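You operate a simulated robot arm through the tools that you are given. There is no shell and no other tool.

You run a simulated robot arm. Do the job below in one go: nothing can be reset, and whatever is moved stays where it is left.

Task
Take the gold piston on the tray of the red cart and put it away in the inside of the black tray. Shut the left drawer under the spring bench. Put the orange bottle on the top of the spring bench away on the ledge over the wash bench. Put the grey canister on the top of the spring bench away on the bottom narrow shelf of the tall rack. Put the steel fitting on the top of the spring bench away on the top of the charging bench. Put the silver gland on the top of the middle shelf under the spring bench away in the inside of the black tray. Fetch the black spring and stand it on the click card. Turn the green-bar shock's compression clicker to 5 clicks out. Do these in any order. Set down upright: orange bottle, grey canister, steel fitting, black spring.

It is judged by the outcome, as a careful person would: the job done as asked, and still so three seconds after it is handed in. It fails if anything else is knocked over, pushed out of place, dropped, spilled or broken.

Robot
A 7-joint arm with a two-finger parallel gripper on a trunk, on a base that drives. Base frame: it is fixed to the floor where the robot stands at the start and does not move with it; the origin is under the middle of the robot, x ahead of it, y to its left, z up; the surface under the hand at the start is at about z = 800. Units: mm, degrees, N and s.
With the tool pointing down near the work surface it reaches from about 200 to 720 mm from the robot's upright axis, wherever it stands. Its first joint turns from -166.0 to 166.0 degrees. Places, roughly: black spring (8x9x16 cm) [2500, 500, 900]; bottom narrow shelf of the tall rack [-1400, -100, 100]; click card [500, -2750, 750]; gold piston (5x5x3 cm) [500, -100, 800]; green-bar shock's compression clicker [2200, -1000, 800]; grey canister (7x7x10 cm) [2600, 200, 900]; inside of the black tray (26x20 cm) [600, -4580, 880]; ledge over the wash bench (50x12 cm) [300, -4420, 1200]; left drawer under the spring bench [2400, 100, 700]; orange bottle [2500, 0, 1000]; silver gland (6x6x3 cm) [2600, 600, 600]; steel fitting (4x4x5 cm) [2600, 500, 900]; top of the charging bench [2600, -5100, 900]. Payload 1.57 kg.
Tool frame: the origin (TCP) lies between the finger pads and is the grasp point; the fingertips stand 30 mm ahead of it; z points along the fingers, y is the line along which they close. Largest opening 110 mm; finger width 24, thickness 12; the body of the gripper, 48 by 112 mm, starts 78 mm behind the TCP.
Orientation is told as [roll, pitch, yaw] about the base's x, y, z axes, in that order, counted from this pose: with the fingers straight down and closing along the base's y, the tool's x points along the base's -x, its y along +y and its z along -z.

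Tools
- The arm moves only by the tool apply_moves. Its argument "plan" is one flat list of numbers, 7 for each row, row after row: the turn, a rotation vector about the base's x, y, z in degrees, then the shift along the base's x, y, z in mm, then the gripper command, from -1 (fully open) to 1 (shut), values between in proportion. In form: [wx, wy, wz, dx, dy, dz, jaw, wx, wy, wz, dx, dy, dz, jaw, ...]. A call has 1 to 20 rows; each row is the pose to reach, as a shift and turn from the pose commanded when the call began. Rows are played at 5 a second. More than 50 mm and 8.6 degrees between two rows, or a gripper value outside its range, and nothing of the call is played. A pose out of reach is approached as far as the arm can. The call stops where the force on the tool passes 40 N (or 10 N more than at its start, if that is more) or the arm is blocked; 0.2 s more then pass. Each finger travels about 45 mm/s and halts on what it meets, pressing with about 27 N; the grip force reading is that of the motor and also rises with nothing between the fingers. The clock runs only during rows and for 0.2 s after the last one: add rows that repeat a pose to give the fingers time. The reply holds the time, the measured pose of the TCP, the force on the tool along the base axes, the opening and the grip force, in the units named above and with some noise, with the torque about the TCP (base axes, N m) and any sound that the robot's microphone picked up.
- Cameras (640 x 400 px; columns grow to the right, rows downward): "scene" is now at [11.5, 121.2, 1437.8]; the picture's right is [-0.43, -0.90, 0.00], its down [-0.66, 0.32, -0.68] and it looks along [0.61, -0.30, -0.73] (base axes); focal length 263 px, centre (320, 200). "wrist" rides on the gripper at [70, 16, -141] in the tool frame; the picture's right is [-0.23, 0.97, 0.00], its down [-0.86, -0.20, -0.48] and it looks along [-0.47, -0.11, 0.88] (tool axes); focal length 222 px, centre (320, 200). There is no depth. A picture from a camera that has moved, and an enlarged one, comes with that camera's place and axes in the base frame and with its lens.
- grab_frame(camera): a new picture of that camera. No time passes.
- move_column(by): slides the trunk up (or, below 0, down) by that many mm; the arm and the scene camera ride with it, the base frame stays. It gives what a move gives, with no picture.
- steer(legs): drives the robot by 1 to 6 legs, each [ahead, turn to the left] in mm and degrees, along the robot's own axes; the way and the turn of a leg run together, so that a leg with both is an arc; at most 1500 mm and 180 degrees a leg. The arm and the cameras ride along, it lands a little off, and it stops where it bumps. It gives what a move gives.
- turn_head(pan, tilt): turns the head with the scene camera to pan (to the left, within 155 degrees either way) and tilt (down, from -29 to 69), counted from straight ahead of the robot. It gives what a move gives.
- close_up(camera, box): a new picture of the part [left, top, right, bottom] of that camera's present view, enlarged. No time passes.
- hand_in(): hands the job in; it is judged then, once.

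Nothing tells you exact positions but the pictures and the camera data. Unless the task says otherwise, let go and move clear before handing in.

The tools are called after "Emit:" as name(argument=value, ...) on one line, values as JSON. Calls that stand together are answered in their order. apply_moves: Moves the arm, as the interface text tells. Its arguments: {"type":"object","properties":{"plan":{"type":"array"}},"required":["plan"]} The other tools are called the same way: move_column (by) slides the trunk up or down; steer (legs) drives the base; turn_head (pan, tilt) turns the head that bears the scene camera; grab_frame (camera) takes a picture; close_up (camera, box) takes an enlarged picture of a part of a camera's view; hand_in () hands the job in.

At the start:

```text
time: 0.0
ee_pos: [478.6, 58.3, 1042.5]
ee_rot: [0.0, 0.0, 0.0]
ft_force: [-0.3, 0.4, 0.3]
moment: [-0.01, 0.02, -0.02]
grip_width: 109.9
grasp_force: 0.0
trunk travel left (down, up): [-375.0, 215.0]
robot x, y, heading: [-2.6, 3.2, -0.1]
head pan, tilt: [-25.7, 47.0]
```

scene: 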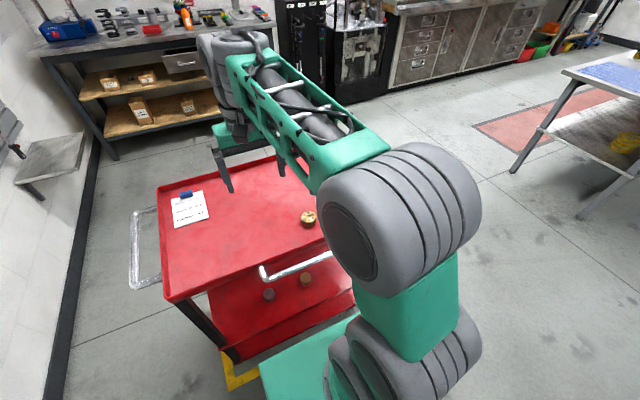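
wrist: 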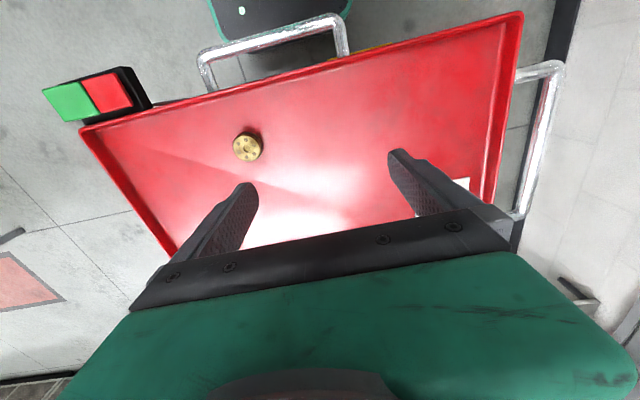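

I see the red cart in front of me with the gold piston on its tray, and the spring bench beyond it. I'll look at both more closely before moving.

Emit:
close_up(camera="scene", box=[0, 0, 320, 200])

Emit:
close_up(camera="scene", box=[320, 0, 640, 200])

Emit:
close_up(camera="wrist", box=[160, 80, 400, 230])

```text
2.00 times, centred on (160, 100) of scene
camera zoom: at [11.5, 121.2, 1437.8], right [-0.43, -0.9, 0.0], down [-0.66, 0.32, -0.68], along [0.61, -0.3, -0.73], focal length 525 px, centre (640, 400)
```

zoom: 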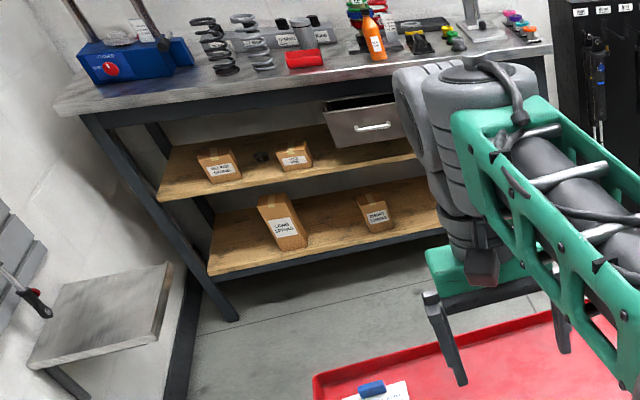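

```text
2.00 times, centred on (480, 100) of scene
camera zoom: at [11.5, 121.2, 1437.8], right [-0.43, -0.9, 0.0], down [-0.66, 0.32, -0.68], along [0.61, -0.3, -0.73], focal length 525 px, centre (0, 400)
```

zoom: 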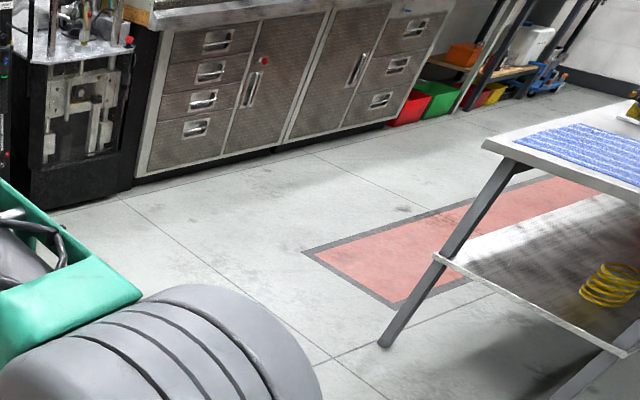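

```text
2.67 times, centred on (280, 155) of wrist
camera zoom: at [408.4, 73.3, 1184.2], right [0.23, 0.97, 0.0], down [0.86, -0.2, 0.48], along [0.47, -0.11, -0.88], focal length 592 px, centre (427, 320)
```

zoom: 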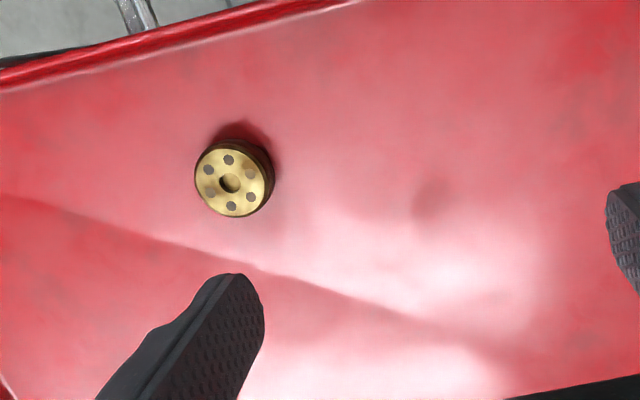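

The piston is near (477, -63). I'll look around the room with the head before touching anything.

Emit:
turn_head(pan=0, tilt=15)

Emit:
grab_frame(camera="scene")

Emit:
turn_head(pan=-70, tilt=15)

Emit:
grab_frame(camera="scene")

Emit:
turn_head(pan=-140, tilt=20)

Emit:
grab_frame(camera="scene")

Emit:
turn_head(pan=150, tilt=20)

Emit:
grab_frame(camera="scene")

Emit:
turn_head(pan=70, tilt=20)

Emit:
grab_frame(camera="scene")

```text
time: 1.0
ee_pos: [476.8, 56.8, 1041.9]
ee_rot: [0.1, 0.0, 0.0]
ft_force: [-0.5, 0.6, 0.5]
moment: [-0.01, -0.03, -0.02]
grip_width: 110.0
grasp_force: 0.2
trunk travel left (down, up): [-375.0, 215.0]
robot x, y, heading: [0.6, 1.4, -0.2]
head pan, tilt: [0.0, 15.0]
```

```text
taken
camera scene: at [33.1, 155.7, 1487.4], right [0.0, -1.0, 0.0], down [-0.26, 0.0, -0.97], along [0.97, 0.0, -0.26], focal length 263 px, centre (320, 200)
```

scene: 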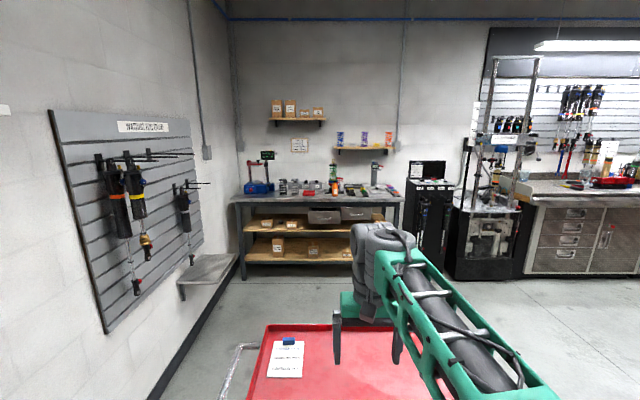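

```text
time: 2.4
ee_pos: [478.6, 56.8, 1040.9]
ee_rot: [0.0, 0.1, 0.1]
ft_force: [-0.2, 1.1, 0.4]
moment: [-0.02, 0.0, -0.01]
grip_width: 109.7
grasp_force: 0.0
trunk travel left (down, up): [-375.0, 215.0]
robot x, y, heading: [1.5, -2.3, -0.1]
head pan, tilt: [-70.0, 15.0]
```

```text
taken
camera scene: at [-28.3, 68.0, 1487.5], right [-0.94, -0.34, 0.0], down [-0.09, 0.24, -0.97], along [0.33, -0.91, -0.26], focal length 263 px, centre (320, 200)
```

scene: 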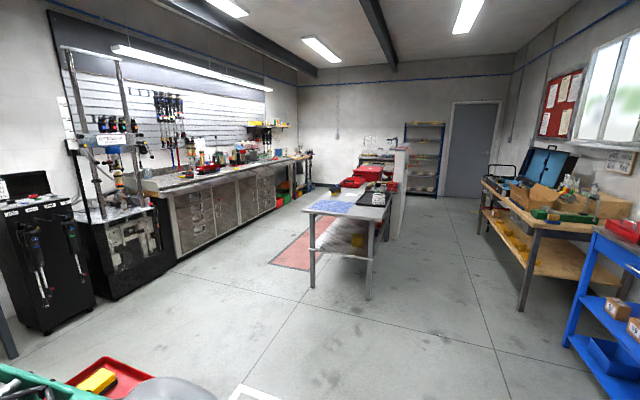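

```text
time: 3.8
ee_pos: [478.2, 57.0, 1041.7]
ee_rot: [0.0, -0.1, -0.1]
ft_force: [0.4, 0.0, 0.0]
moment: [-0.01, 0.01, 0.0]
grip_width: 110.0
grasp_force: 0.0
trunk travel left (down, up): [-375.0, 215.0]
robot x, y, heading: [-1.7, 0.4, -0.0]
head pan, tilt: [-140.0, 20.0]
```

```text
taken
camera scene: at [-131.6, 95.8, 1479.4], right [-0.64, 0.77, 0.0], down [0.26, 0.22, -0.94], along [-0.72, -0.6, -0.34], focal length 263 px, centre (320, 200)
```

scene: 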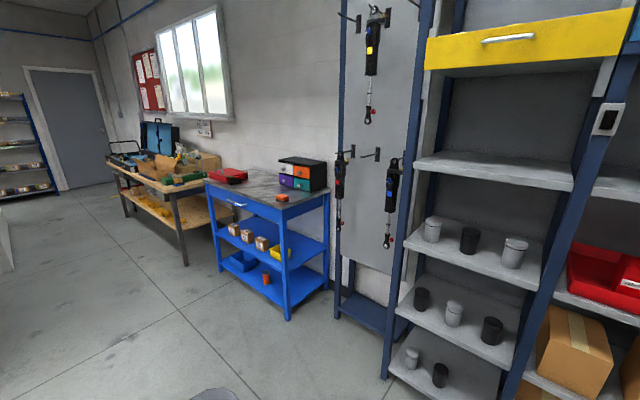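

```text
time: 7.8
ee_pos: [478.2, 57.8, 1042.8]
ee_rot: [0.0, 0.0, 0.0]
ft_force: [0.3, 0.7, -0.1]
moment: [0.0, 0.02, 0.04]
grip_width: 110.1
grasp_force: 0.1
trunk travel left (down, up): [-375.0, 215.0]
robot x, y, heading: [-1.0, 1.3, -0.0]
head pan, tilt: [150.0, 20.0]
```

```text
taken
camera scene: at [-140.9, 202.3, 1479.4], right [0.5, 0.87, 0.0], down [0.3, -0.17, -0.94], along [-0.81, 0.47, -0.34], focal length 263 px, centre (320, 200)
```

scene: 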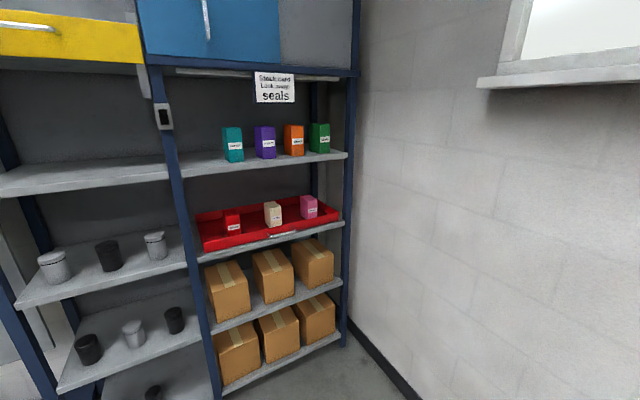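

```text
time: 9.3
ee_pos: [478.0, 57.0, 1042.5]
ee_rot: [0.0, 0.0, 0.0]
ft_force: [-0.4, -0.1, 0.0]
moment: [-0.01, -0.01, 0.0]
grip_width: 109.8
grasp_force: 0.0
trunk travel left (down, up): [-375.0, 215.0]
robot x, y, heading: [0.9, -0.4, 0.0]
head pan, tilt: [70.0, 20.0]
```

```text
taken
camera scene: at [-28.5, 243.3, 1479.3], right [0.94, -0.34, 0.0], down [-0.12, -0.32, -0.94], along [0.32, 0.88, -0.34], focal length 263 px, centre (320, 200)
```

scene: 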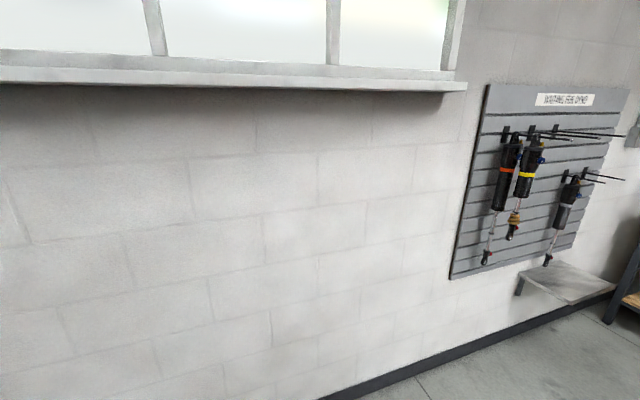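

The piston is consistent in both views. I'll move above it and check with the wrist camera before going down.

Emit:
apply_moves(plan=[0, 0, 0, 0, -40, 0, -1, 0, 0, 0, 0, -80, -20, -1, 0, 0, 0, -1, -121, -50, -1, 0, 0, 0, -1, -121, -95, -1, 0, 0, 0, -1, -121, -95, -1])

Emit:
grab_frame(camera="wrist")

Emit:
turn_head(pan=-15, tilt=50)

Emit:
grab_frame(camera="scene")

```text
refused: row 3 steps farther than a row can; nothing moved
```

```text
taken
camera wrist: at [408.4, 73.3, 1184.2], right [0.23, 0.97, 0.0], down [0.86, -0.2, 0.48], along [0.47, -0.11, -0.88], focal length 222 px, centre (320, 200)
```

wrist: 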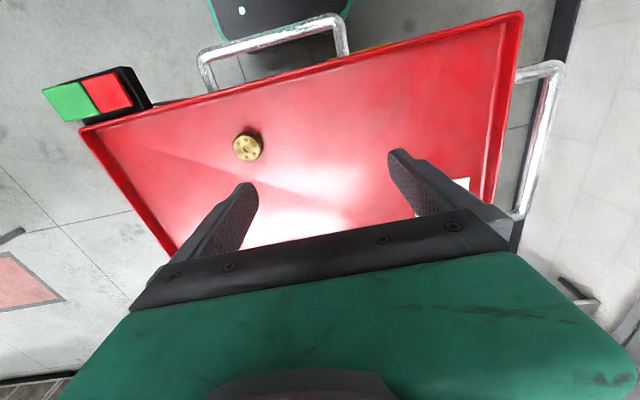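

```text
time: 10.9
ee_pos: [477.1, 57.2, 1043.2]
ee_rot: [0.1, 0.0, 0.0]
ft_force: [-0.2, -0.7, -0.4]
moment: [0.03, 0.01, 0.02]
grip_width: 110.0
grasp_force: 0.1
trunk travel left (down, up): [-375.0, 215.0]
robot x, y, heading: [1.8, 2.1, -0.1]
head pan, tilt: [-15.0, 50.0]
```

```text
taken
camera scene: at [14.1, 135.9, 1433.8], right [-0.26, -0.97, 0.0], down [-0.74, 0.2, -0.64], along [0.62, -0.17, -0.77], focal length 263 px, centre (320, 200)
```

scene: 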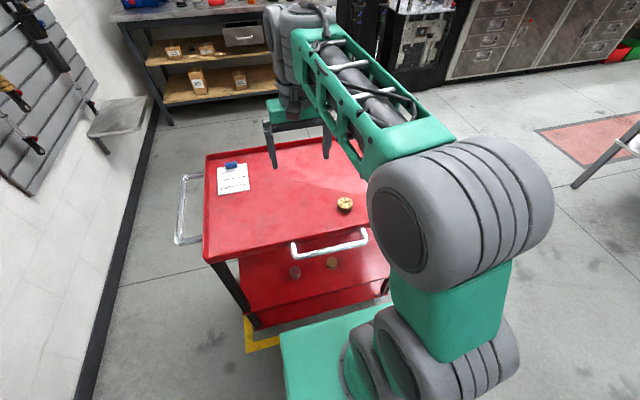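

One row was too long a step, so the move was refused. I'll resend it with shorter steps.

Emit:
apply_moves(plan=[0, 0, 0, 0, -40, 0, -1, 0, 0, 0, 0, -80, -20, -1, 0, 0, 0, -1, -121, -45, -1, 0, 0, 0, -1, -121, -90, -1, 0, 0, 0, -1, -121, -90, -1])

Emit:
grab_frame(camera="wrist")

```text
time: 12.1
ee_pos: [479.3, -64.5, 956.2]
ee_rot: [0.0, 0.0, 0.0]
ft_force: [0.2, 0.5, 0.1]
moment: [0.03, -0.01, 0.02]
grip_width: 110.2
grasp_force: 0.1
trunk travel left (down, up): [-375.0, 215.0]
robot x, y, heading: [0.8, 1.5, -0.1]
head pan, tilt: [-15.0, 50.0]
```

```text
taken
camera wrist: at [409.2, -49.4, 1097.7], right [0.23, 0.97, 0.0], down [0.86, -0.2, 0.48], along [0.47, -0.11, -0.88], focal length 222 px, centre (320, 200)
```

wrist: 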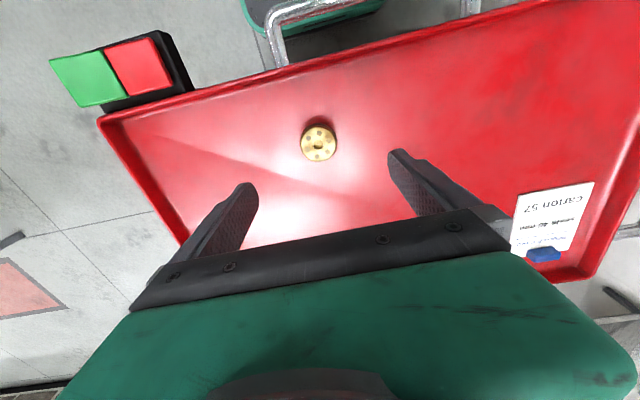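

The piston sits under the hand. I'll go down around it and close.

Emit:
apply_moves(plan=[0, 0, 0, 0, 0, -40, -1, 0, 0, 0, 0, 0, -80, -1, 0, 0, 0, 0, -1, -105, -1, 0, 0, 0, 0, -1, -118, -1, 0, 0, 0, 0, -1, -118, -1])

Emit:
grab_frame(camera="wrist")

Emit:
grab_frame(camera="scene")

```text
time: 13.3
ee_pos: [479.9, -64.8, 835.3]
ee_rot: [0.0, -0.1, 0.0]
ft_force: [0.2, -0.4, -0.3]
moment: [-0.03, 0.0, 0.01]
grip_width: 110.0
grasp_force: 0.0
trunk travel left (down, up): [-375.0, 215.0]
robot x, y, heading: [-1.3, 1.1, 0.2]
head pan, tilt: [-15.0, 50.0]
```

```text
taken
camera wrist: at [409.8, -48.4, 977.3], right [0.23, 0.97, 0.0], down [0.85, -0.2, 0.48], along [0.47, -0.11, -0.88], focal length 222 px, centre (320, 200)
```

wrist: 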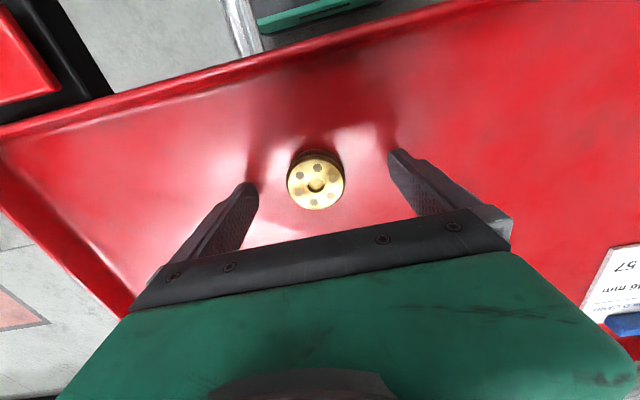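

```text
taken
camera scene: at [14.1, 135.8, 1433.8], right [-0.26, -0.97, 0.0], down [-0.74, 0.2, -0.64], along [0.62, -0.17, -0.77], focal length 263 px, centre (320, 200)
```

scene: 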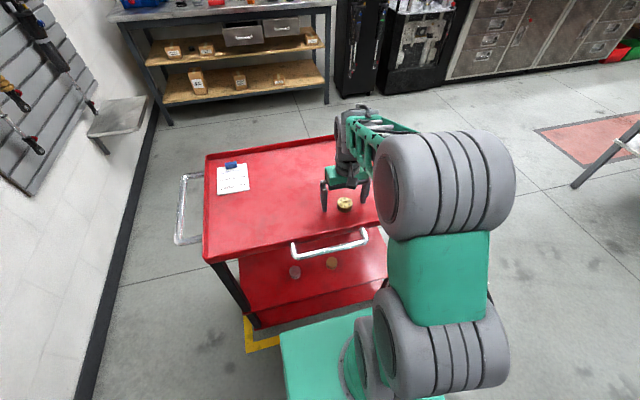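

The piston's top looks a bit lower than I assumed. I'll lower in small steps and watch the force.

Emit:
apply_moves(plan=[0, 0, 0, 0, 0, -5, -1, 0, 0, 0, 0, 0, -10, -1, 0, 0, 0, 0, 0, -12, -1, 0, 0, 0, 0, 0, -12, -1])

Emit:
close_up(camera="wrist", box=[220, 120, 420, 245])

Emit:
close_up(camera="scene", box=[280, 150, 400, 225])

```text
time: 14.1
ee_pos: [481.9, -64.3, 829.9]
ee_rot: [0.1, -0.8, 0.2]
ft_force: [-3.6, 0.3, 13.9]
moment: [0.83, 0.27, 0.36]
grip_width: 109.9
grasp_force: 0.1
trunk travel left (down, up): [-375.0, 215.0]
robot x, y, heading: [-0.5, 1.1, 0.0]
head pan, tilt: [-15.0, 50.0]
stopped in row 4: the force on the tool passed its limit at 43 N (the readings are from after the stop); the commanded pose is now the measured one
```

```text
3.20 times, centred on (320, 182) of wrist
camera zoom: at [409.2, -48.7, 970.8], right [0.22, 0.97, 0.0], down [0.85, -0.2, 0.49], along [0.48, -0.11, -0.87], focal length 711 px, centre (320, 256)
```

zoom: 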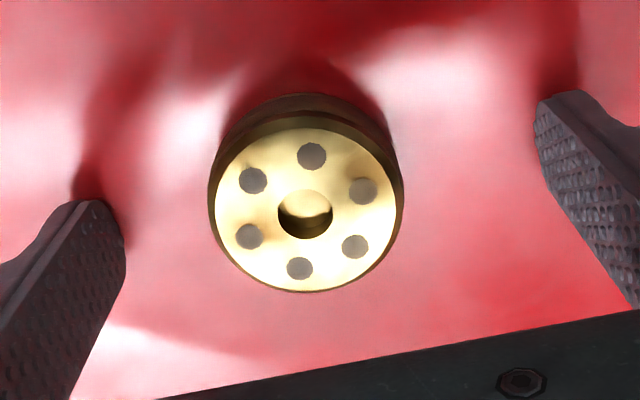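

```text
5.33 times, centred on (340, 188) of scene
camera zoom: at [12.4, 135.7, 1433.7], right [-0.26, -0.97, 0.0], down [-0.74, 0.2, -0.64], along [0.62, -0.17, -0.77], focal length 1401 px, centre (213, 267)
```

zoom: 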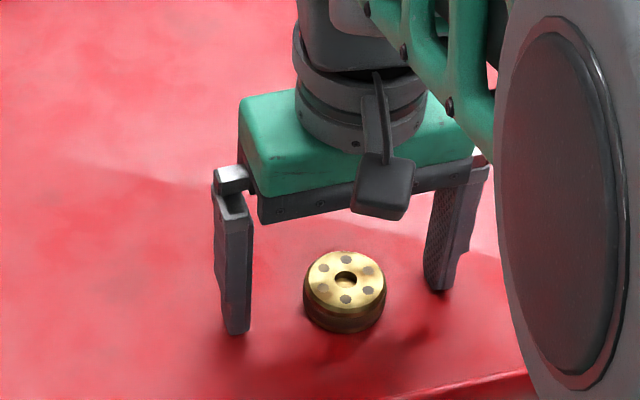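

The surface is at about z = 800 and the fingers straddle the piston. I'll lift a few millimetres and close.

Emit:
apply_moves(plan=[0, 0, 0, -4, 0, 5, -1, 0, 0, 0, -4, 0, 5, -0.5, 0, 0, 0, -4, 0, 5, 0, 0, 0, 0, -4, 0, 5, 0.5, 0, 0, 0, -4, 0, 5, 1, 0, 0, 0, -4, 0, 5, 1, 0, 0, 0, -4, 0, 5, 1, 0, 0, 0, -4, 0, 5, 1])

Emit:
close_up(camera="wrist", box=[220, 120, 420, 245])

```text
time: 15.9
ee_pos: [477.7, -65.8, 834.0]
ee_rot: [-0.1, -0.5, 0.1]
ft_force: [-0.2, 0.1, -0.1]
moment: [-0.04, 0.0, -0.02]
grip_width: 45.9
grasp_force: 26.8
trunk travel left (down, up): [-375.0, 215.0]
robot x, y, heading: [-1.9, -0.9, -0.1]
head pan, tilt: [-15.0, 50.0]
```

```text
3.20 times, centred on (320, 182) of wrist
camera zoom: at [405.8, -49.3, 974.5], right [0.23, 0.97, 0.0], down [0.85, -0.2, 0.49], along [0.47, -0.11, -0.87], focal length 711 px, centre (320, 256)
```

zoom: 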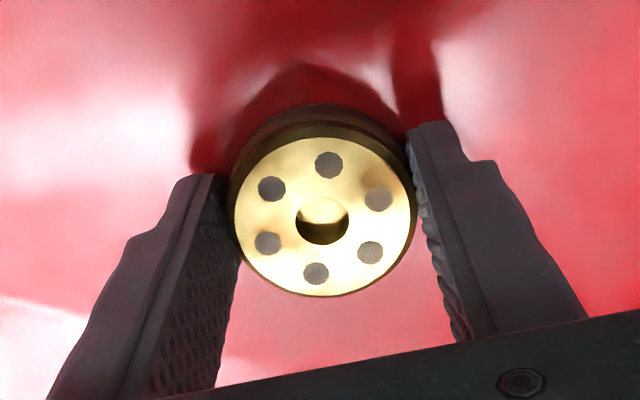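

The piston is gripped. I'll lift it, tuck the arm, back away from the cart and look toward the wash bench.

Emit:
apply_moves(plan=[0, 0, 0, 0, 0, 45, 1, 0, 0, 0, 0, 0, 90, 1, 0, 0, 0, 0, 0, 135, 1, 0, 0, 0, 0, 0, 180, 1, 0, 0, 0, 0, 0, 225, 1, 0, 0, 0, -40, 20, 240, 1, 0, 0, 0, -80, 40, 260, 1, 0, 0, 0, -110, 60, 270, 1, 0, 0, 0, -110, 60, 270, 1])

Emit:
steer(legs=[[-350, 0]])

Emit:
turn_head(pan=-90, tilt=30)

Emit:
grab_frame(camera="scene")

Emit:
grab_frame(camera="wrist")

Emit:
turn_head(pan=0, tilt=50)

Emit:
grab_frame(camera="scene")

```text
time: 17.9
ee_pos: [365.3, -3.0, 1103.7]
ee_rot: [0.0, -0.5, 0.2]
ft_force: [-0.8, 0.0, 0.0]
moment: [0.0, -0.02, 0.0]
grip_width: 0.0
grasp_force: 21.7
trunk travel left (down, up): [-375.0, 215.0]
robot x, y, heading: [-2.9, -1.1, -0.3]
head pan, tilt: [-15.0, 50.0]
```

```text
time: 20.1
ee_pos: [19.9, -3.0, 1102.8]
ee_rot: [0.1, -0.5, 0.5]
ft_force: [0.1, 0.5, 0.3]
moment: [-0.01, 0.01, 0.02]
grip_width: 0.0
grasp_force: 20.9
trunk travel left (down, up): [-375.0, 215.0]
robot x, y, heading: [-349.1, 1.5, 0.2]
head pan, tilt: [-15.0, 50.0]
```

```text
time: 21.6
ee_pos: [19.7, -2.7, 1101.8]
ee_rot: [0.0, -0.5, 0.5]
ft_force: [0.6, -0.4, 1.0]
moment: [0.01, -0.03, -0.01]
grip_width: 0.1
grasp_force: 21.6
trunk travel left (down, up): [-375.0, 215.0]
robot x, y, heading: [-341.6, 1.6, 0.5]
head pan, tilt: [-90.0, 30.0]
```

```text
taken
camera scene: at [-407.7, 63.8, 1463.3], right [-1.0, -0.01, 0.0], down [0.0, 0.5, -0.87], along [0.01, -0.87, -0.5], focal length 263 px, centre (320, 200)
```

scene: 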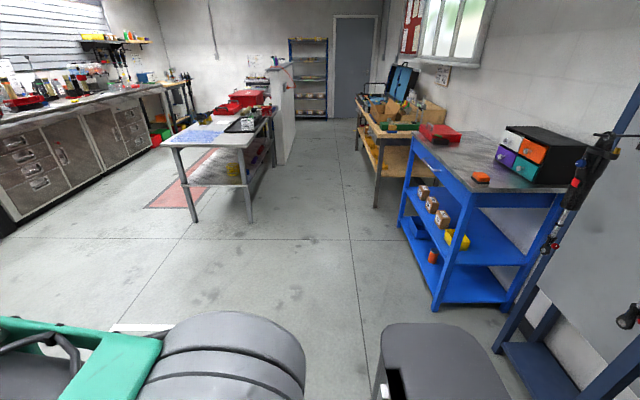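

```text
taken
camera wrist: at [-51.9, 12.3, 1243.8], right [0.22, 0.98, 0.0], down [0.85, -0.19, 0.49], along [0.47, -0.11, -0.87], focal length 222 px, centre (320, 200)
```

wrist: 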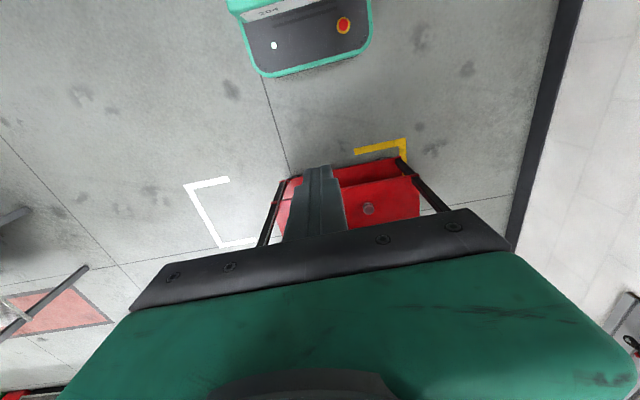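

```text
time: 23.3
ee_pos: [19.3, -2.9, 1103.6]
ee_rot: [0.0, -0.5, 0.5]
ft_force: [-0.1, 0.6, 0.5]
moment: [0.02, 0.0, -0.01]
grip_width: 0.0
grasp_force: 21.6
trunk travel left (down, up): [-375.0, 215.0]
robot x, y, heading: [-343.6, -1.4, 0.6]
head pan, tilt: [0.0, 50.0]
```

```text
taken
camera scene: at [-331.3, 154.7, 1433.8], right [0.01, -1.0, 0.0], down [-0.77, 0.0, -0.64], along [0.64, 0.0, -0.77], focal length 263 px, centre (320, 200)
```

scene: 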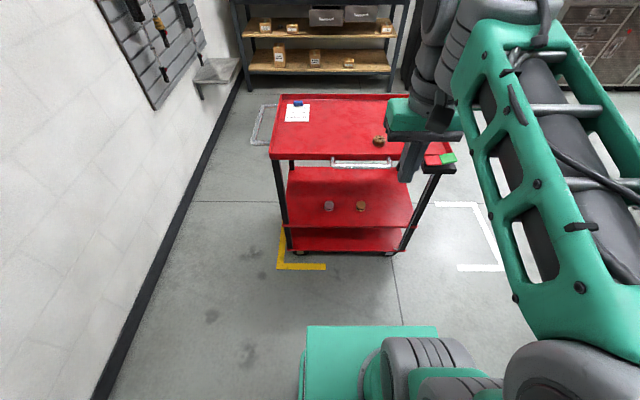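

The gripper reads empty: the piston slipped out. Something that looks like it is still on the cart tray, so I'll zoom in to see how it lies.

Emit:
close_up(camera="scene", box=[330, 90, 450, 165])

Emit:
close_up(camera="scene", box=[260, 80, 460, 260])

```text
5.33 times, centred on (390, 128) of scene
camera zoom: at [-331.3, 154.7, 1433.8], right [0.01, -1.0, 0.0], down [-0.77, 0.0, -0.64], along [0.64, 0.0, -0.77], focal length 1401 px, centre (-53, 587)
```

zoom: 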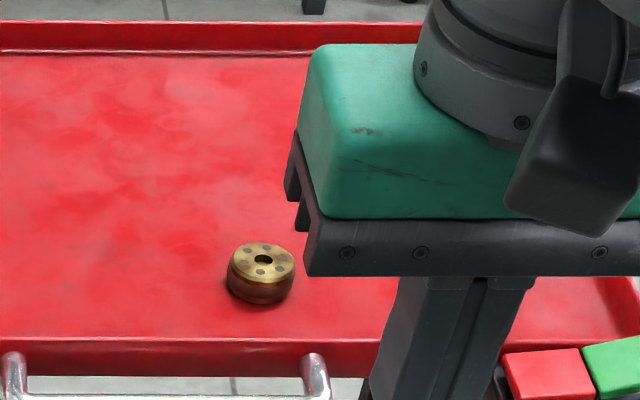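

```text
2.22 times, centred on (360, 170) of scene
camera zoom: at [-331.3, 154.7, 1433.8], right [0.01, -1.0, 0.0], down [-0.77, 0.0, -0.64], along [0.64, 0.0, -0.77], focal length 584 px, centre (231, 267)
```

zoom: 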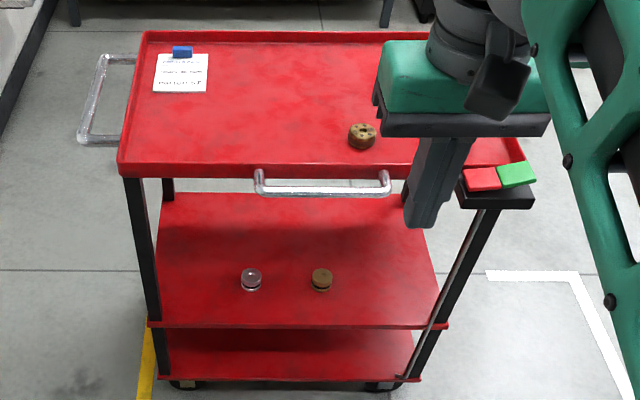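

The piston stands upright on the tray, nearly where it was at about (470, -66). I'll drive back, regrip it lower and centred, and lift slowly with checks.

Emit:
apply_moves(plan=[0, 0, 0, 0, 0, 0, -1, 0, 0, 0, 0, 0, 0, -1, 0, 0, 0, 0, 0, 0, -1, 0, 0, 0, 0, 0, 0, -1, 0, 0, 0, 0, 0, 0, -1, 0, 0, 0, 0, 0, 0, -1])

Emit:
steer(legs=[[310, 0]])

Emit:
grab_frame(camera="wrist")

Emit:
grab_frame(camera="scene")

```text
time: 24.7
ee_pos: [19.8, -3.2, 1102.5]
ee_rot: [0.0, -0.5, 0.5]
ft_force: [0.0, 0.4, 0.4]
moment: [0.01, -0.02, 0.03]
grip_width: 110.0
grasp_force: 0.0
trunk travel left (down, up): [-375.0, 215.0]
robot x, y, heading: [-347.6, -2.5, 0.4]
head pan, tilt: [0.0, 50.0]
```

```text
time: 26.8
ee_pos: [325.8, 0.7, 1103.0]
ee_rot: [0.0, -0.5, 0.6]
ft_force: [-0.7, 1.0, 0.7]
moment: [0.0, 0.02, -0.01]
grip_width: 110.2
grasp_force: 0.0
trunk travel left (down, up): [-375.0, 215.0]
robot x, y, heading: [-38.3, 0.1, 0.8]
head pan, tilt: [0.0, 50.0]
```

```text
taken
camera wrist: at [255.2, 15.2, 1243.8], right [0.22, 0.98, 0.0], down [0.85, -0.19, 0.49], along [0.48, -0.1, -0.87], focal length 222 px, centre (320, 200)
```

wrist: 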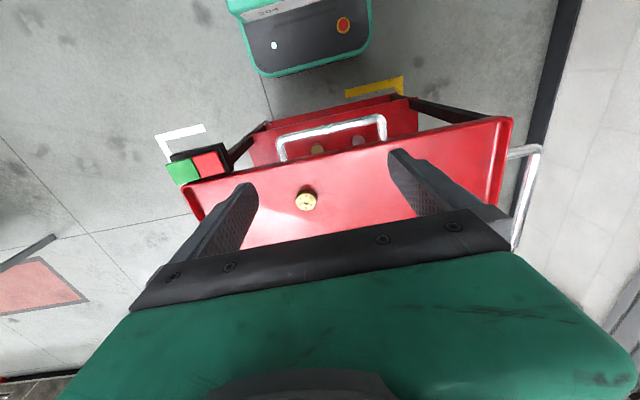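

```text
taken
camera scene: at [-24.6, 157.0, 1433.8], right [0.01, -1.0, 0.0], down [-0.77, -0.01, -0.64], along [0.64, 0.01, -0.77], focal length 263 px, centre (320, 200)
```

scene: 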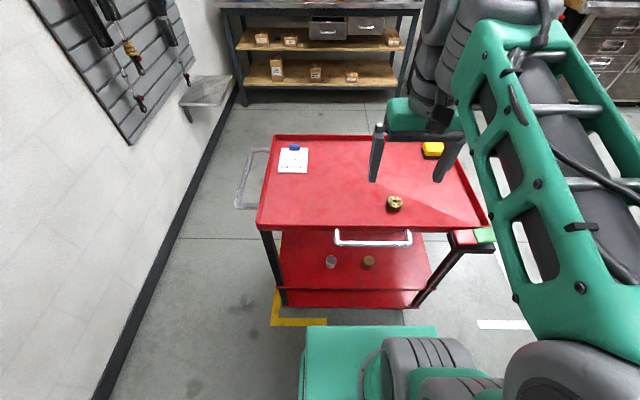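

The piston measures about (477, -63) from both cameras. I'll move above it and check again.

Emit:
apply_moves(plan=[0, 0, 0, 35, -16, -25, -1, 0, 0.5, -0.5, 70, -32, -50, -1, 0, 0.5, -0.5, 105, -48, -75, -1, 0, 0.5, -0.5, 135, -62, -100, -1, 0, 0.5, -0.5, 148, -64, -140, -1, 0, 0.5, -0.5, 148, -64, -185, -1, 0, 0.5, -0.5, 148, -64, -225, -1, 0, 0.5, -0.5, 148, -64, -225, -1])

Emit:
close_up(camera="wrist", box=[220, 120, 420, 245])

Emit:
close_up(camera="scene", box=[330, 150, 450, 225])

```text
time: 28.6
ee_pos: [474.1, -64.2, 878.3]
ee_rot: [-0.1, 0.0, 0.1]
ft_force: [0.9, 0.0, -1.0]
moment: [0.03, 0.02, 0.0]
grip_width: 109.8
grasp_force: 0.1
trunk travel left (down, up): [-375.0, 215.0]
robot x, y, heading: [-39.9, -3.0, 0.8]
head pan, tilt: [0.0, 50.0]
```

```text
3.20 times, centred on (320, 182) of wrist
camera zoom: at [403.8, -49.1, 1019.7], right [0.23, 0.97, 0.0], down [0.86, -0.2, 0.48], along [0.47, -0.11, -0.88], focal length 711 px, centre (320, 256)
```

zoom: 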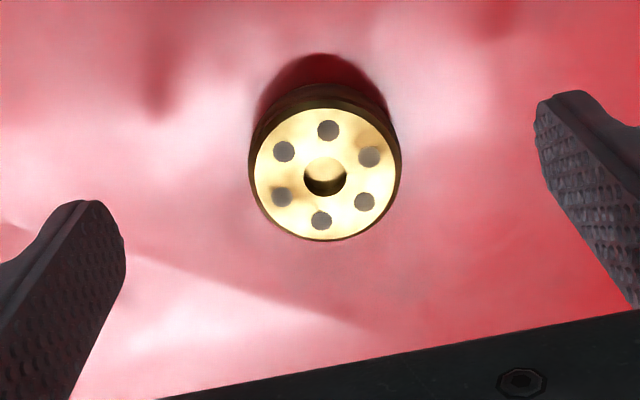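

```text
5.33 times, centred on (390, 188) of scene
camera zoom: at [-24.3, 157.0, 1433.8], right [0.01, -1.0, 0.0], down [-0.77, -0.01, -0.64], along [0.64, 0.01, -0.77], focal length 1401 px, centre (-53, 267)
```

zoom: 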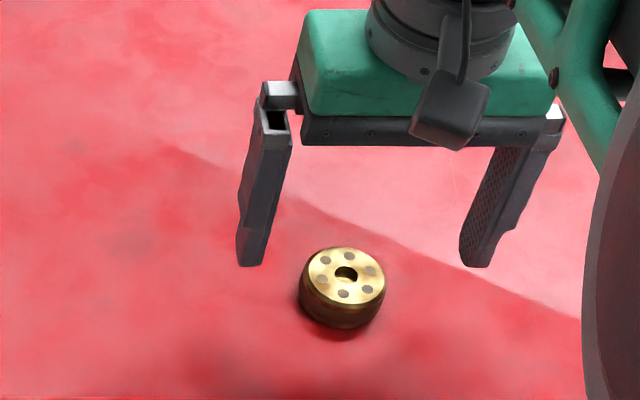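

Aligned to within a few millimetres. I'll go down until the tips almost touch the tray, then close and hold.

Emit:
apply_moves(plan=[0, 0, 0, 3, 1, -25, -1, 0, 0, 0, 3, 1, -40, -1, 0, 0, 0, 3, 1, -46, -1, 0, 0, 0, 3, 1, -46, -0.5, 0, 0, 0, 3, 1, -46, 0, 0, 0, 0, 3, 1, -46, 1, 0, 0, 0, 3, 1, -46, 1, 0, 0, 0, 3, 1, -46, 1, 0, 0, 0, 3, 1, -46, 1, 0, 0, 0, 3, 1, -46, 1, 0, 0, 0, 3, 1, -46, 1])

Emit:
close_up(camera="wrist", box=[220, 120, 420, 245])

Emit:
close_up(camera="scene", box=[330, 150, 450, 225])

```text
time: 30.9
ee_pos: [478.3, -63.2, 832.1]
ee_rot: [-0.2, 0.0, 0.1]
ft_force: [0.2, 0.7, -0.4]
moment: [0.0, -0.03, 0.03]
grip_width: 45.9
grasp_force: 27.3
trunk travel left (down, up): [-375.0, 215.0]
robot x, y, heading: [-40.9, 0.1, 0.3]
head pan, tilt: [0.0, 50.0]
```

```text
3.20 times, centred on (320, 182) of wrist
camera zoom: at [408.4, -47.5, 973.4], right [0.23, 0.97, 0.0], down [0.86, -0.2, 0.48], along [0.47, -0.11, -0.88], focal length 711 px, centre (320, 256)
```

zoom: 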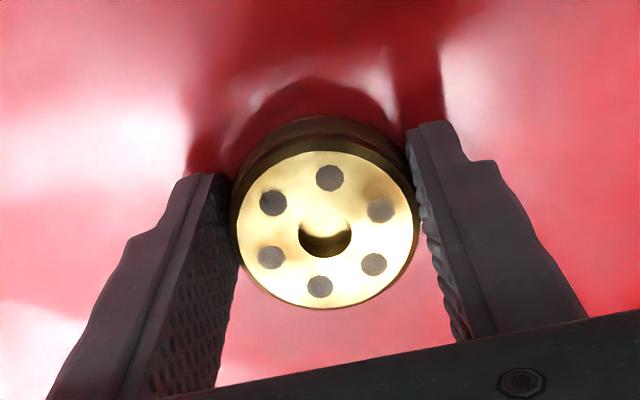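

```text
5.33 times, centred on (390, 188) of scene
camera zoom: at [-24.5, 157.0, 1433.8], right [0.01, -1.0, 0.0], down [-0.77, -0.01, -0.64], along [0.64, 0.01, -0.77], focal length 1401 px, centre (-53, 267)
```

zoom: 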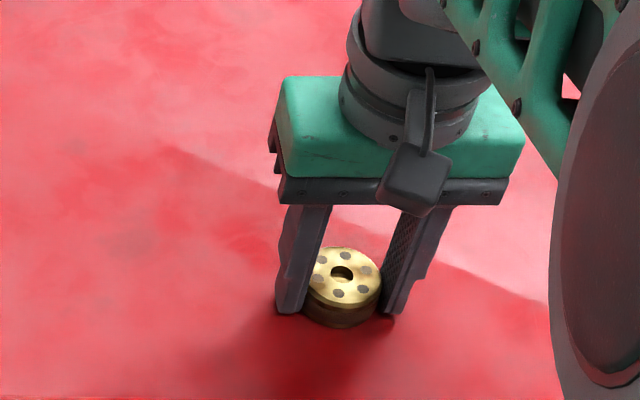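

The grip looks centred. I'll lift slowly in small steps.

Emit:
apply_moves(plan=[0, 0, 0, 0, 0, 3, 1, 0, 0, 0, 0, 0, 7, 1, 0, 0, 0, 0, 0, 12, 1, 0, 0, 0, 0, 0, 18, 1, 0, 0, 0, 0, 0, 24, 1, 0, 0, 0, 0, 0, 30, 1, 0, 0, 0, 0, 0, 30, 1])

Emit:
close_up(camera="scene", box=[330, 150, 450, 225])

```text
time: 32.5
ee_pos: [476.4, -64.9, 862.3]
ee_rot: [0.0, 0.1, 0.0]
ft_force: [-0.1, 0.3, -0.3]
moment: [0.0, 0.0, 0.05]
grip_width: 45.9
grasp_force: 27.0
trunk travel left (down, up): [-375.0, 215.0]
robot x, y, heading: [-38.8, -0.2, 0.6]
head pan, tilt: [0.0, 50.0]
```

```text
5.33 times, centred on (390, 188) of scene
camera zoom: at [-24.5, 157.0, 1433.8], right [0.01, -1.0, 0.0], down [-0.77, -0.01, -0.64], along [0.64, 0.01, -0.77], focal length 1401 px, centre (-53, 267)
```

zoom: 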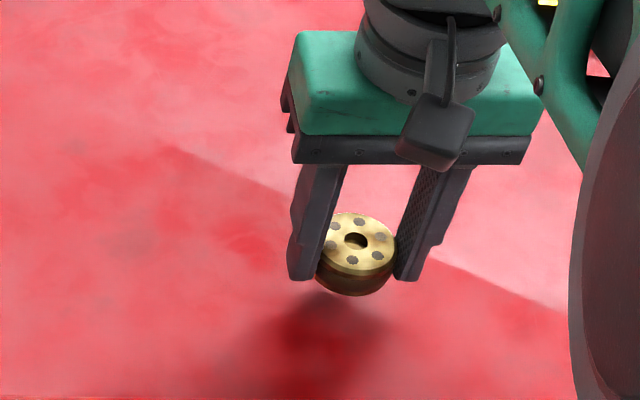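

It lifts, but it is gripped a little off centre and tilts. I'll set it back, shift toward the robot by about 7 mm and regrip.

Emit:
apply_moves(plan=[0, 0, 0, 0, 0, -10, 1, 0, 0, 0, 0, 0, -20, 1, 0, 0, 0, 0, 0, -28, 1, 0, 0, 0, 0, 0, -30, 1, 0, 0, 0, 0, 0, -30, 0.6, 0, 0, 0, 0, 0, -30, -0.2, 0, 0, 0, 0, 0, -30, -0.2, 0, 0, 0, 0, 0, -30, -0.2, 0, 0, 0, 0, 0, -30, -0.2])

Emit:
close_up(camera="wrist", box=[220, 120, 420, 245])

Emit:
close_up(camera="scene", box=[330, 150, 450, 225])

```text
time: 34.5
ee_pos: [476.5, -63.8, 832.4]
ee_rot: [0.0, 0.0, 0.1]
ft_force: [-0.1, -0.3, -0.5]
moment: [-0.01, 0.0, 0.0]
grip_width: 66.2
grasp_force: 0.1
trunk travel left (down, up): [-375.0, 215.0]
robot x, y, heading: [-38.4, -0.2, 0.7]
head pan, tilt: [0.0, 50.0]
```

```text
3.20 times, centred on (320, 182) of wrist
camera zoom: at [407.3, -48.0, 974.1], right [0.23, 0.97, 0.0], down [0.86, -0.2, 0.48], along [0.47, -0.11, -0.88], focal length 711 px, centre (320, 256)
```

zoom: 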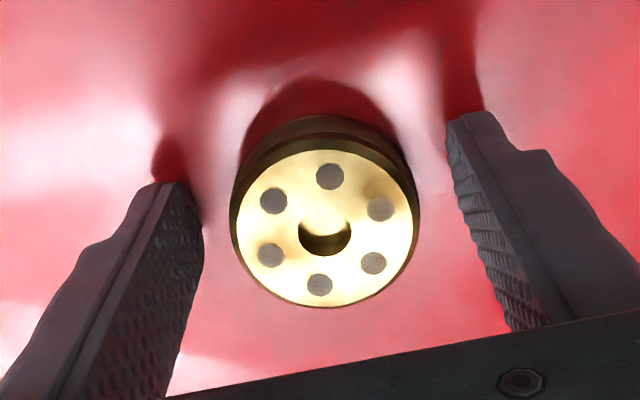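

```text
5.33 times, centred on (390, 188) of scene
camera zoom: at [-24.5, 157.0, 1433.8], right [0.01, -1.0, 0.0], down [-0.77, -0.01, -0.64], along [0.64, 0.01, -0.77], focal length 1401 px, centre (-53, 267)
```

zoom: 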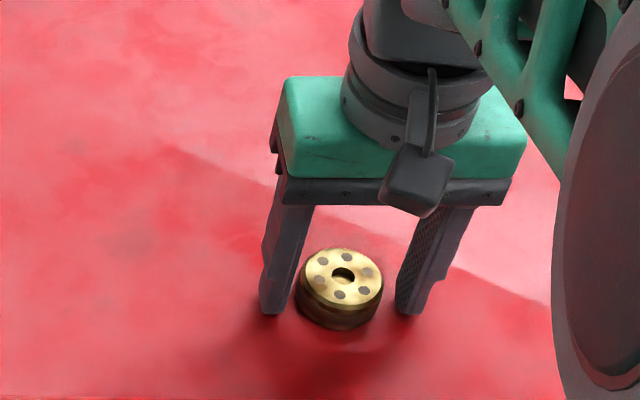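

I'll shift 6 mm toward the robot, regrip and lift gently.

Emit:
apply_moves(plan=[0, 0, 0, -3, 0, 0, -0.2, 0, 0, 0, -6, 0, 0, -0.2, 0, 0, 0, -6, 0, 0, 0.3, 0, 0, 0, -6, 0, 0, 1, 0, 0, 0, -6, 0, 0, 1, 0, 0, 0, -6, 0, 0, 1, 0, 0, 0, -6, 0, 0, 1, 0, 0, 0, -6, 0, 3, 1, 0, 0, 0, -6, 0, 7, 1, 0, 0, 0, -6, 0, 12, 1, 0, 0, 0, -6, 0, 18, 1, 0, 0, 0, -6, 0, 26, 1, 0, 0, 0, -6, 0, 34, 1, 0, 0, 0, -6, 0, 34, 1])

Emit:
close_up(camera="wrist", box=[220, 120, 420, 245])

Emit:
close_up(camera="scene", box=[330, 150, 450, 225])

```text
time: 37.5
ee_pos: [471.8, -63.0, 865.3]
ee_rot: [-0.1, -0.1, 0.1]
ft_force: [-1.1, 0.2, -0.5]
moment: [-0.01, -0.02, -0.01]
grip_width: 45.8
grasp_force: 27.2
trunk travel left (down, up): [-375.0, 215.0]
robot x, y, heading: [-41.0, 3.7, 0.6]
head pan, tilt: [0.0, 50.0]
```

```text
3.20 times, centred on (320, 182) of wrist
camera zoom: at [401.7, -47.6, 1007.8], right [0.23, 0.97, 0.0], down [0.85, -0.2, 0.48], along [0.47, -0.11, -0.88], focal length 711 px, centre (320, 256)
```

zoom: 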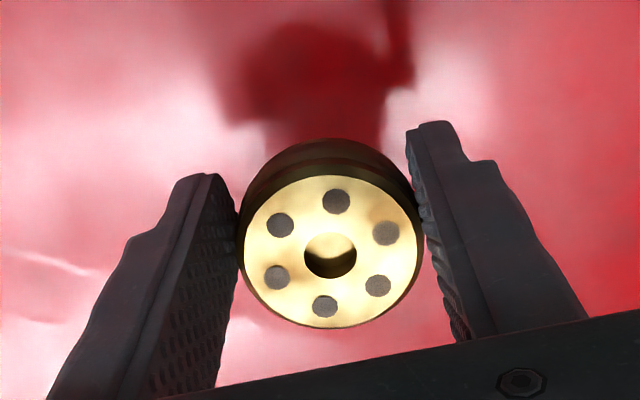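

```text
5.33 times, centred on (390, 188) of scene
camera zoom: at [-24.5, 157.0, 1433.8], right [0.01, -1.0, 0.0], down [-0.77, -0.01, -0.64], along [0.64, 0.01, -0.77], focal length 1401 px, centre (-53, 267)
```

zoom: 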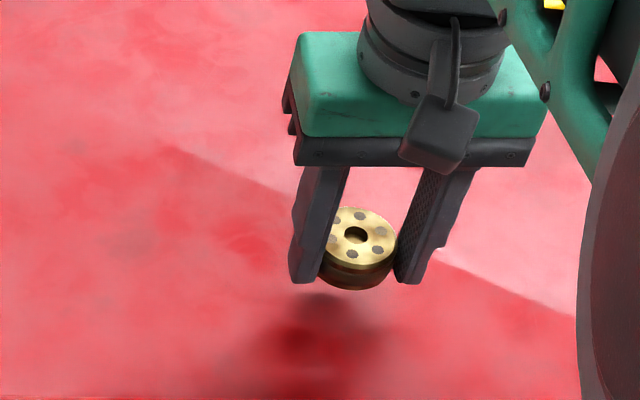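

It's level now. I'll raise it gradually, tuck it in, and check the grip again.

Emit:
apply_moves(plan=[0, 0, 0, 0, 0, 5, 1, 0, 0, 0, 0, 0, 12, 1, 0, 0, 0, 0, 0, 22, 1, 0, 0, 0, 0, 0, 34, 1, 0, 0, 0, 0, 0, 46, 1, 0, 0, 0, 0, 0, 58, 1, 0, 0, 0, 0, 0, 70, 1, 0, 0, 0, 0, 0, 82, 1, 0, 0, 0, 0, 0, 94, 1, 0, 0, 0, 0, 0, 106, 1, 0, 0, 0, 0, 0, 118, 1, 0, 0, 0, 0, 0, 130, 1, 0, 0, 0, 0, 0, 142, 1, 0, 0, 0, 0, 0, 154, 1, 0, 0, 0, 0, 0, 166, 1, 0, 0, 0, 0, 0, 176, 1, 0, 0, 0, 0, 0, 182, 1, 0, 0, 0, 0, 0, 185, 1])

Emit:
apply_moves(plan=[0, 0, 0, -5, 2, 0, 1, 0, 0, 0, -15, 6, 0, 1, 0, 0, 0, -30, 12, 0, 1, 0, 0, 0, -45, 18, 0, 1, 0, 0, 0, -60, 24, 0, 1, 0, 0, 0, -75, 30, 0, 1, 0, 0, 0, -90, 36, 0, 1, 0, 0, 0, -100, 40, 0, 1, 0, 0, 0, -105, 42, 0, 1, 0, 0, 0, -105, 42, 0, 1])

Emit:
grab_frame(camera="wrist")

```text
time: 41.4
ee_pos: [471.1, -61.9, 1050.1]
ee_rot: [0.1, 0.0, 0.1]
ft_force: [0.4, 1.6, -0.4]
moment: [-0.03, 0.02, 0.03]
grip_width: 45.6
grasp_force: 27.0
trunk travel left (down, up): [-375.0, 215.0]
robot x, y, heading: [-41.8, 0.1, 0.7]
head pan, tilt: [0.0, 50.0]
```

```text
time: 43.5
ee_pos: [365.8, -22.2, 1050.8]
ee_rot: [-0.1, 0.0, 0.1]
ft_force: [-0.5, -0.2, -0.1]
moment: [0.01, 0.02, -0.02]
grip_width: 45.6
grasp_force: 27.0
trunk travel left (down, up): [-375.0, 215.0]
robot x, y, heading: [-36.6, 1.3, 0.5]
head pan, tilt: [0.0, 50.0]
```

```text
taken
camera wrist: at [295.4, -4.7, 1191.8], right [0.23, 0.97, 0.0], down [0.86, -0.2, 0.48], along [0.47, -0.11, -0.88], focal length 222 px, centre (320, 200)
```

wrist: 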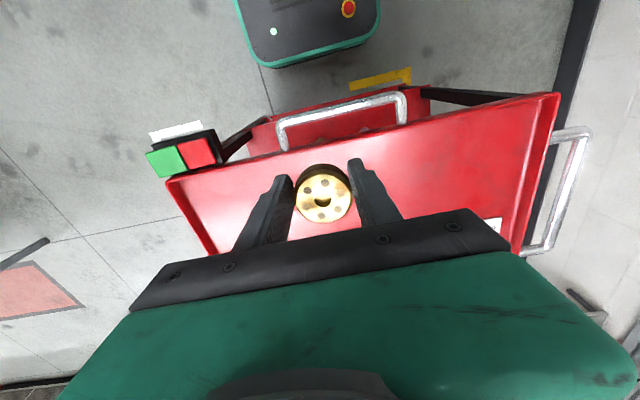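

The piston is held well. I'll back off, turn right and drive partway down the aisle, then look again.

Emit:
steer(legs=[[-360, 0], [0, -90], [1200, 0]])

Emit:
turn_head(pan=30, tilt=20)

Emit:
grab_frame(camera="scene")

Emit:
grab_frame(camera="wrist")

```text
time: 55.2
ee_pos: [-341.8, -1609.0, 1050.4]
ee_rot: [0.0, 0.0, -87.8]
ft_force: [0.4, 0.3, 0.1]
moment: [0.01, 0.0, 0.04]
grip_width: 45.8
grasp_force: 27.1
trunk travel left (down, up): [-375.0, 215.0]
robot x, y, heading: [-334.4, -1207.2, -87.5]
head pan, tilt: [0.0, 50.0]
```

```text
time: 56.2
ee_pos: [-341.4, -1608.9, 1050.9]
ee_rot: [0.0, 0.0, -87.8]
ft_force: [-0.1, 0.0, -0.6]
moment: [-0.01, 0.01, -0.07]
grip_width: 45.9
grasp_force: 27.4
trunk travel left (down, up): [-375.0, 215.0]
robot x, y, heading: [-334.8, -1207.3, -87.4]
head pan, tilt: [30.0, 20.0]
```

```text
taken
camera scene: at [-134.4, -1213.7, 1479.3], right [-0.84, -0.54, 0.0], down [-0.18, 0.29, -0.94], along [0.51, -0.79, -0.34], focal length 263 px, centre (320, 200)
```

scene: 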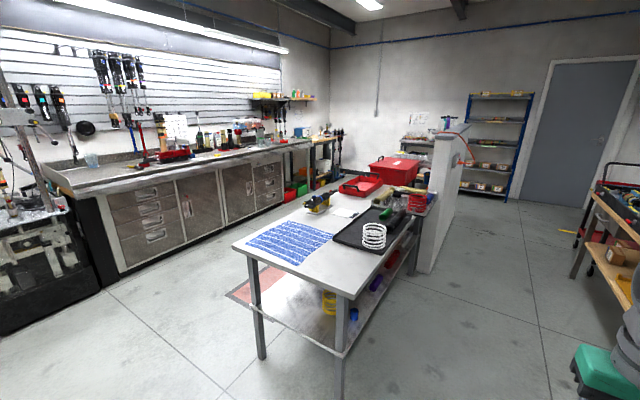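

```text
taken
camera wrist: at [-329.1, -1539.5, 1191.9], right [0.98, -0.19, 0.0], down [-0.17, -0.86, 0.48], along [-0.09, -0.47, -0.88], focal length 222 px, centre (320, 200)
```

wrist: 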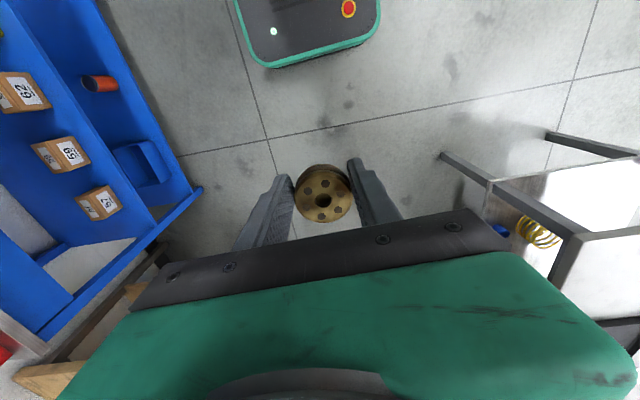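

The layout is clear: the island bench ahead, a half wall behind it, and the wash bench on its far side. I'll go around through the aisle on the +x side and look again.

Emit:
steer(legs=[[0, 87.5], [1000, 0], [880, 0], [0, -90]])

Emit:
turn_head(pan=0, tilt=25)

Emit:
grab_frame(camera="scene")

Emit:
turn_head(pan=75, tilt=25)

Emit:
grab_frame(camera="scene")

```text
time: 73.2
ee_pos: [1549.0, -1544.5, 1048.9]
ee_rot: [0.0, 0.0, -87.9]
ft_force: [-0.4, 0.0, -1.0]
moment: [-0.05, 0.0, -0.02]
grip_width: 45.6
grasp_force: 26.8
trunk travel left (down, up): [-375.0, 215.0]
robot x, y, heading: [1553.9, -1137.8, -87.4]
head pan, tilt: [30.0, 20.0]
```

```text
time: 74.2
ee_pos: [1549.5, -1544.8, 1050.7]
ee_rot: [0.0, 0.1, -87.9]
ft_force: [0.0, 0.6, -0.4]
moment: [-0.01, 0.0, 0.03]
grip_width: 45.8
grasp_force: 26.8
trunk travel left (down, up): [-375.0, 215.0]
robot x, y, heading: [1555.6, -1136.9, -87.3]
head pan, tilt: [0.0, 25.0]
```

```text
taken
camera scene: at [1711.6, -1162.8, 1471.3], right [-1.0, -0.05, 0.0], down [-0.02, 0.42, -0.91], along [0.04, -0.91, -0.42], focal length 263 px, centre (320, 200)
```

scene: 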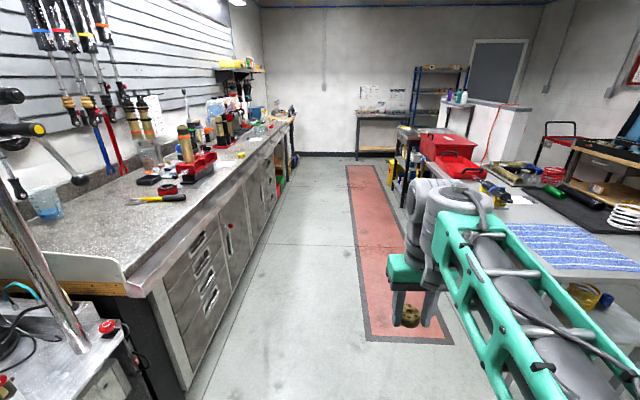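

```text
time: 75.7
ee_pos: [1548.0, -1544.7, 1049.7]
ee_rot: [0.0, -0.1, -87.9]
ft_force: [-0.1, -0.6, -0.9]
moment: [0.06, -0.01, -0.04]
grip_width: 45.7
grasp_force: 27.3
trunk travel left (down, up): [-375.0, 215.0]
robot x, y, heading: [1557.6, -1137.9, -87.6]
head pan, tilt: [75.0, 25.0]
```

```text
taken
camera scene: at [1797.3, -1090.6, 1471.3], right [-0.22, -0.98, 0.0], down [-0.41, 0.09, -0.91], along [0.88, -0.2, -0.42], focal length 263 px, centre (320, 200)
```

scene: 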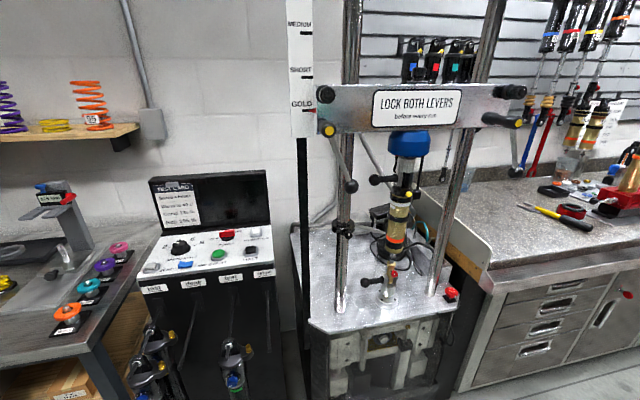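

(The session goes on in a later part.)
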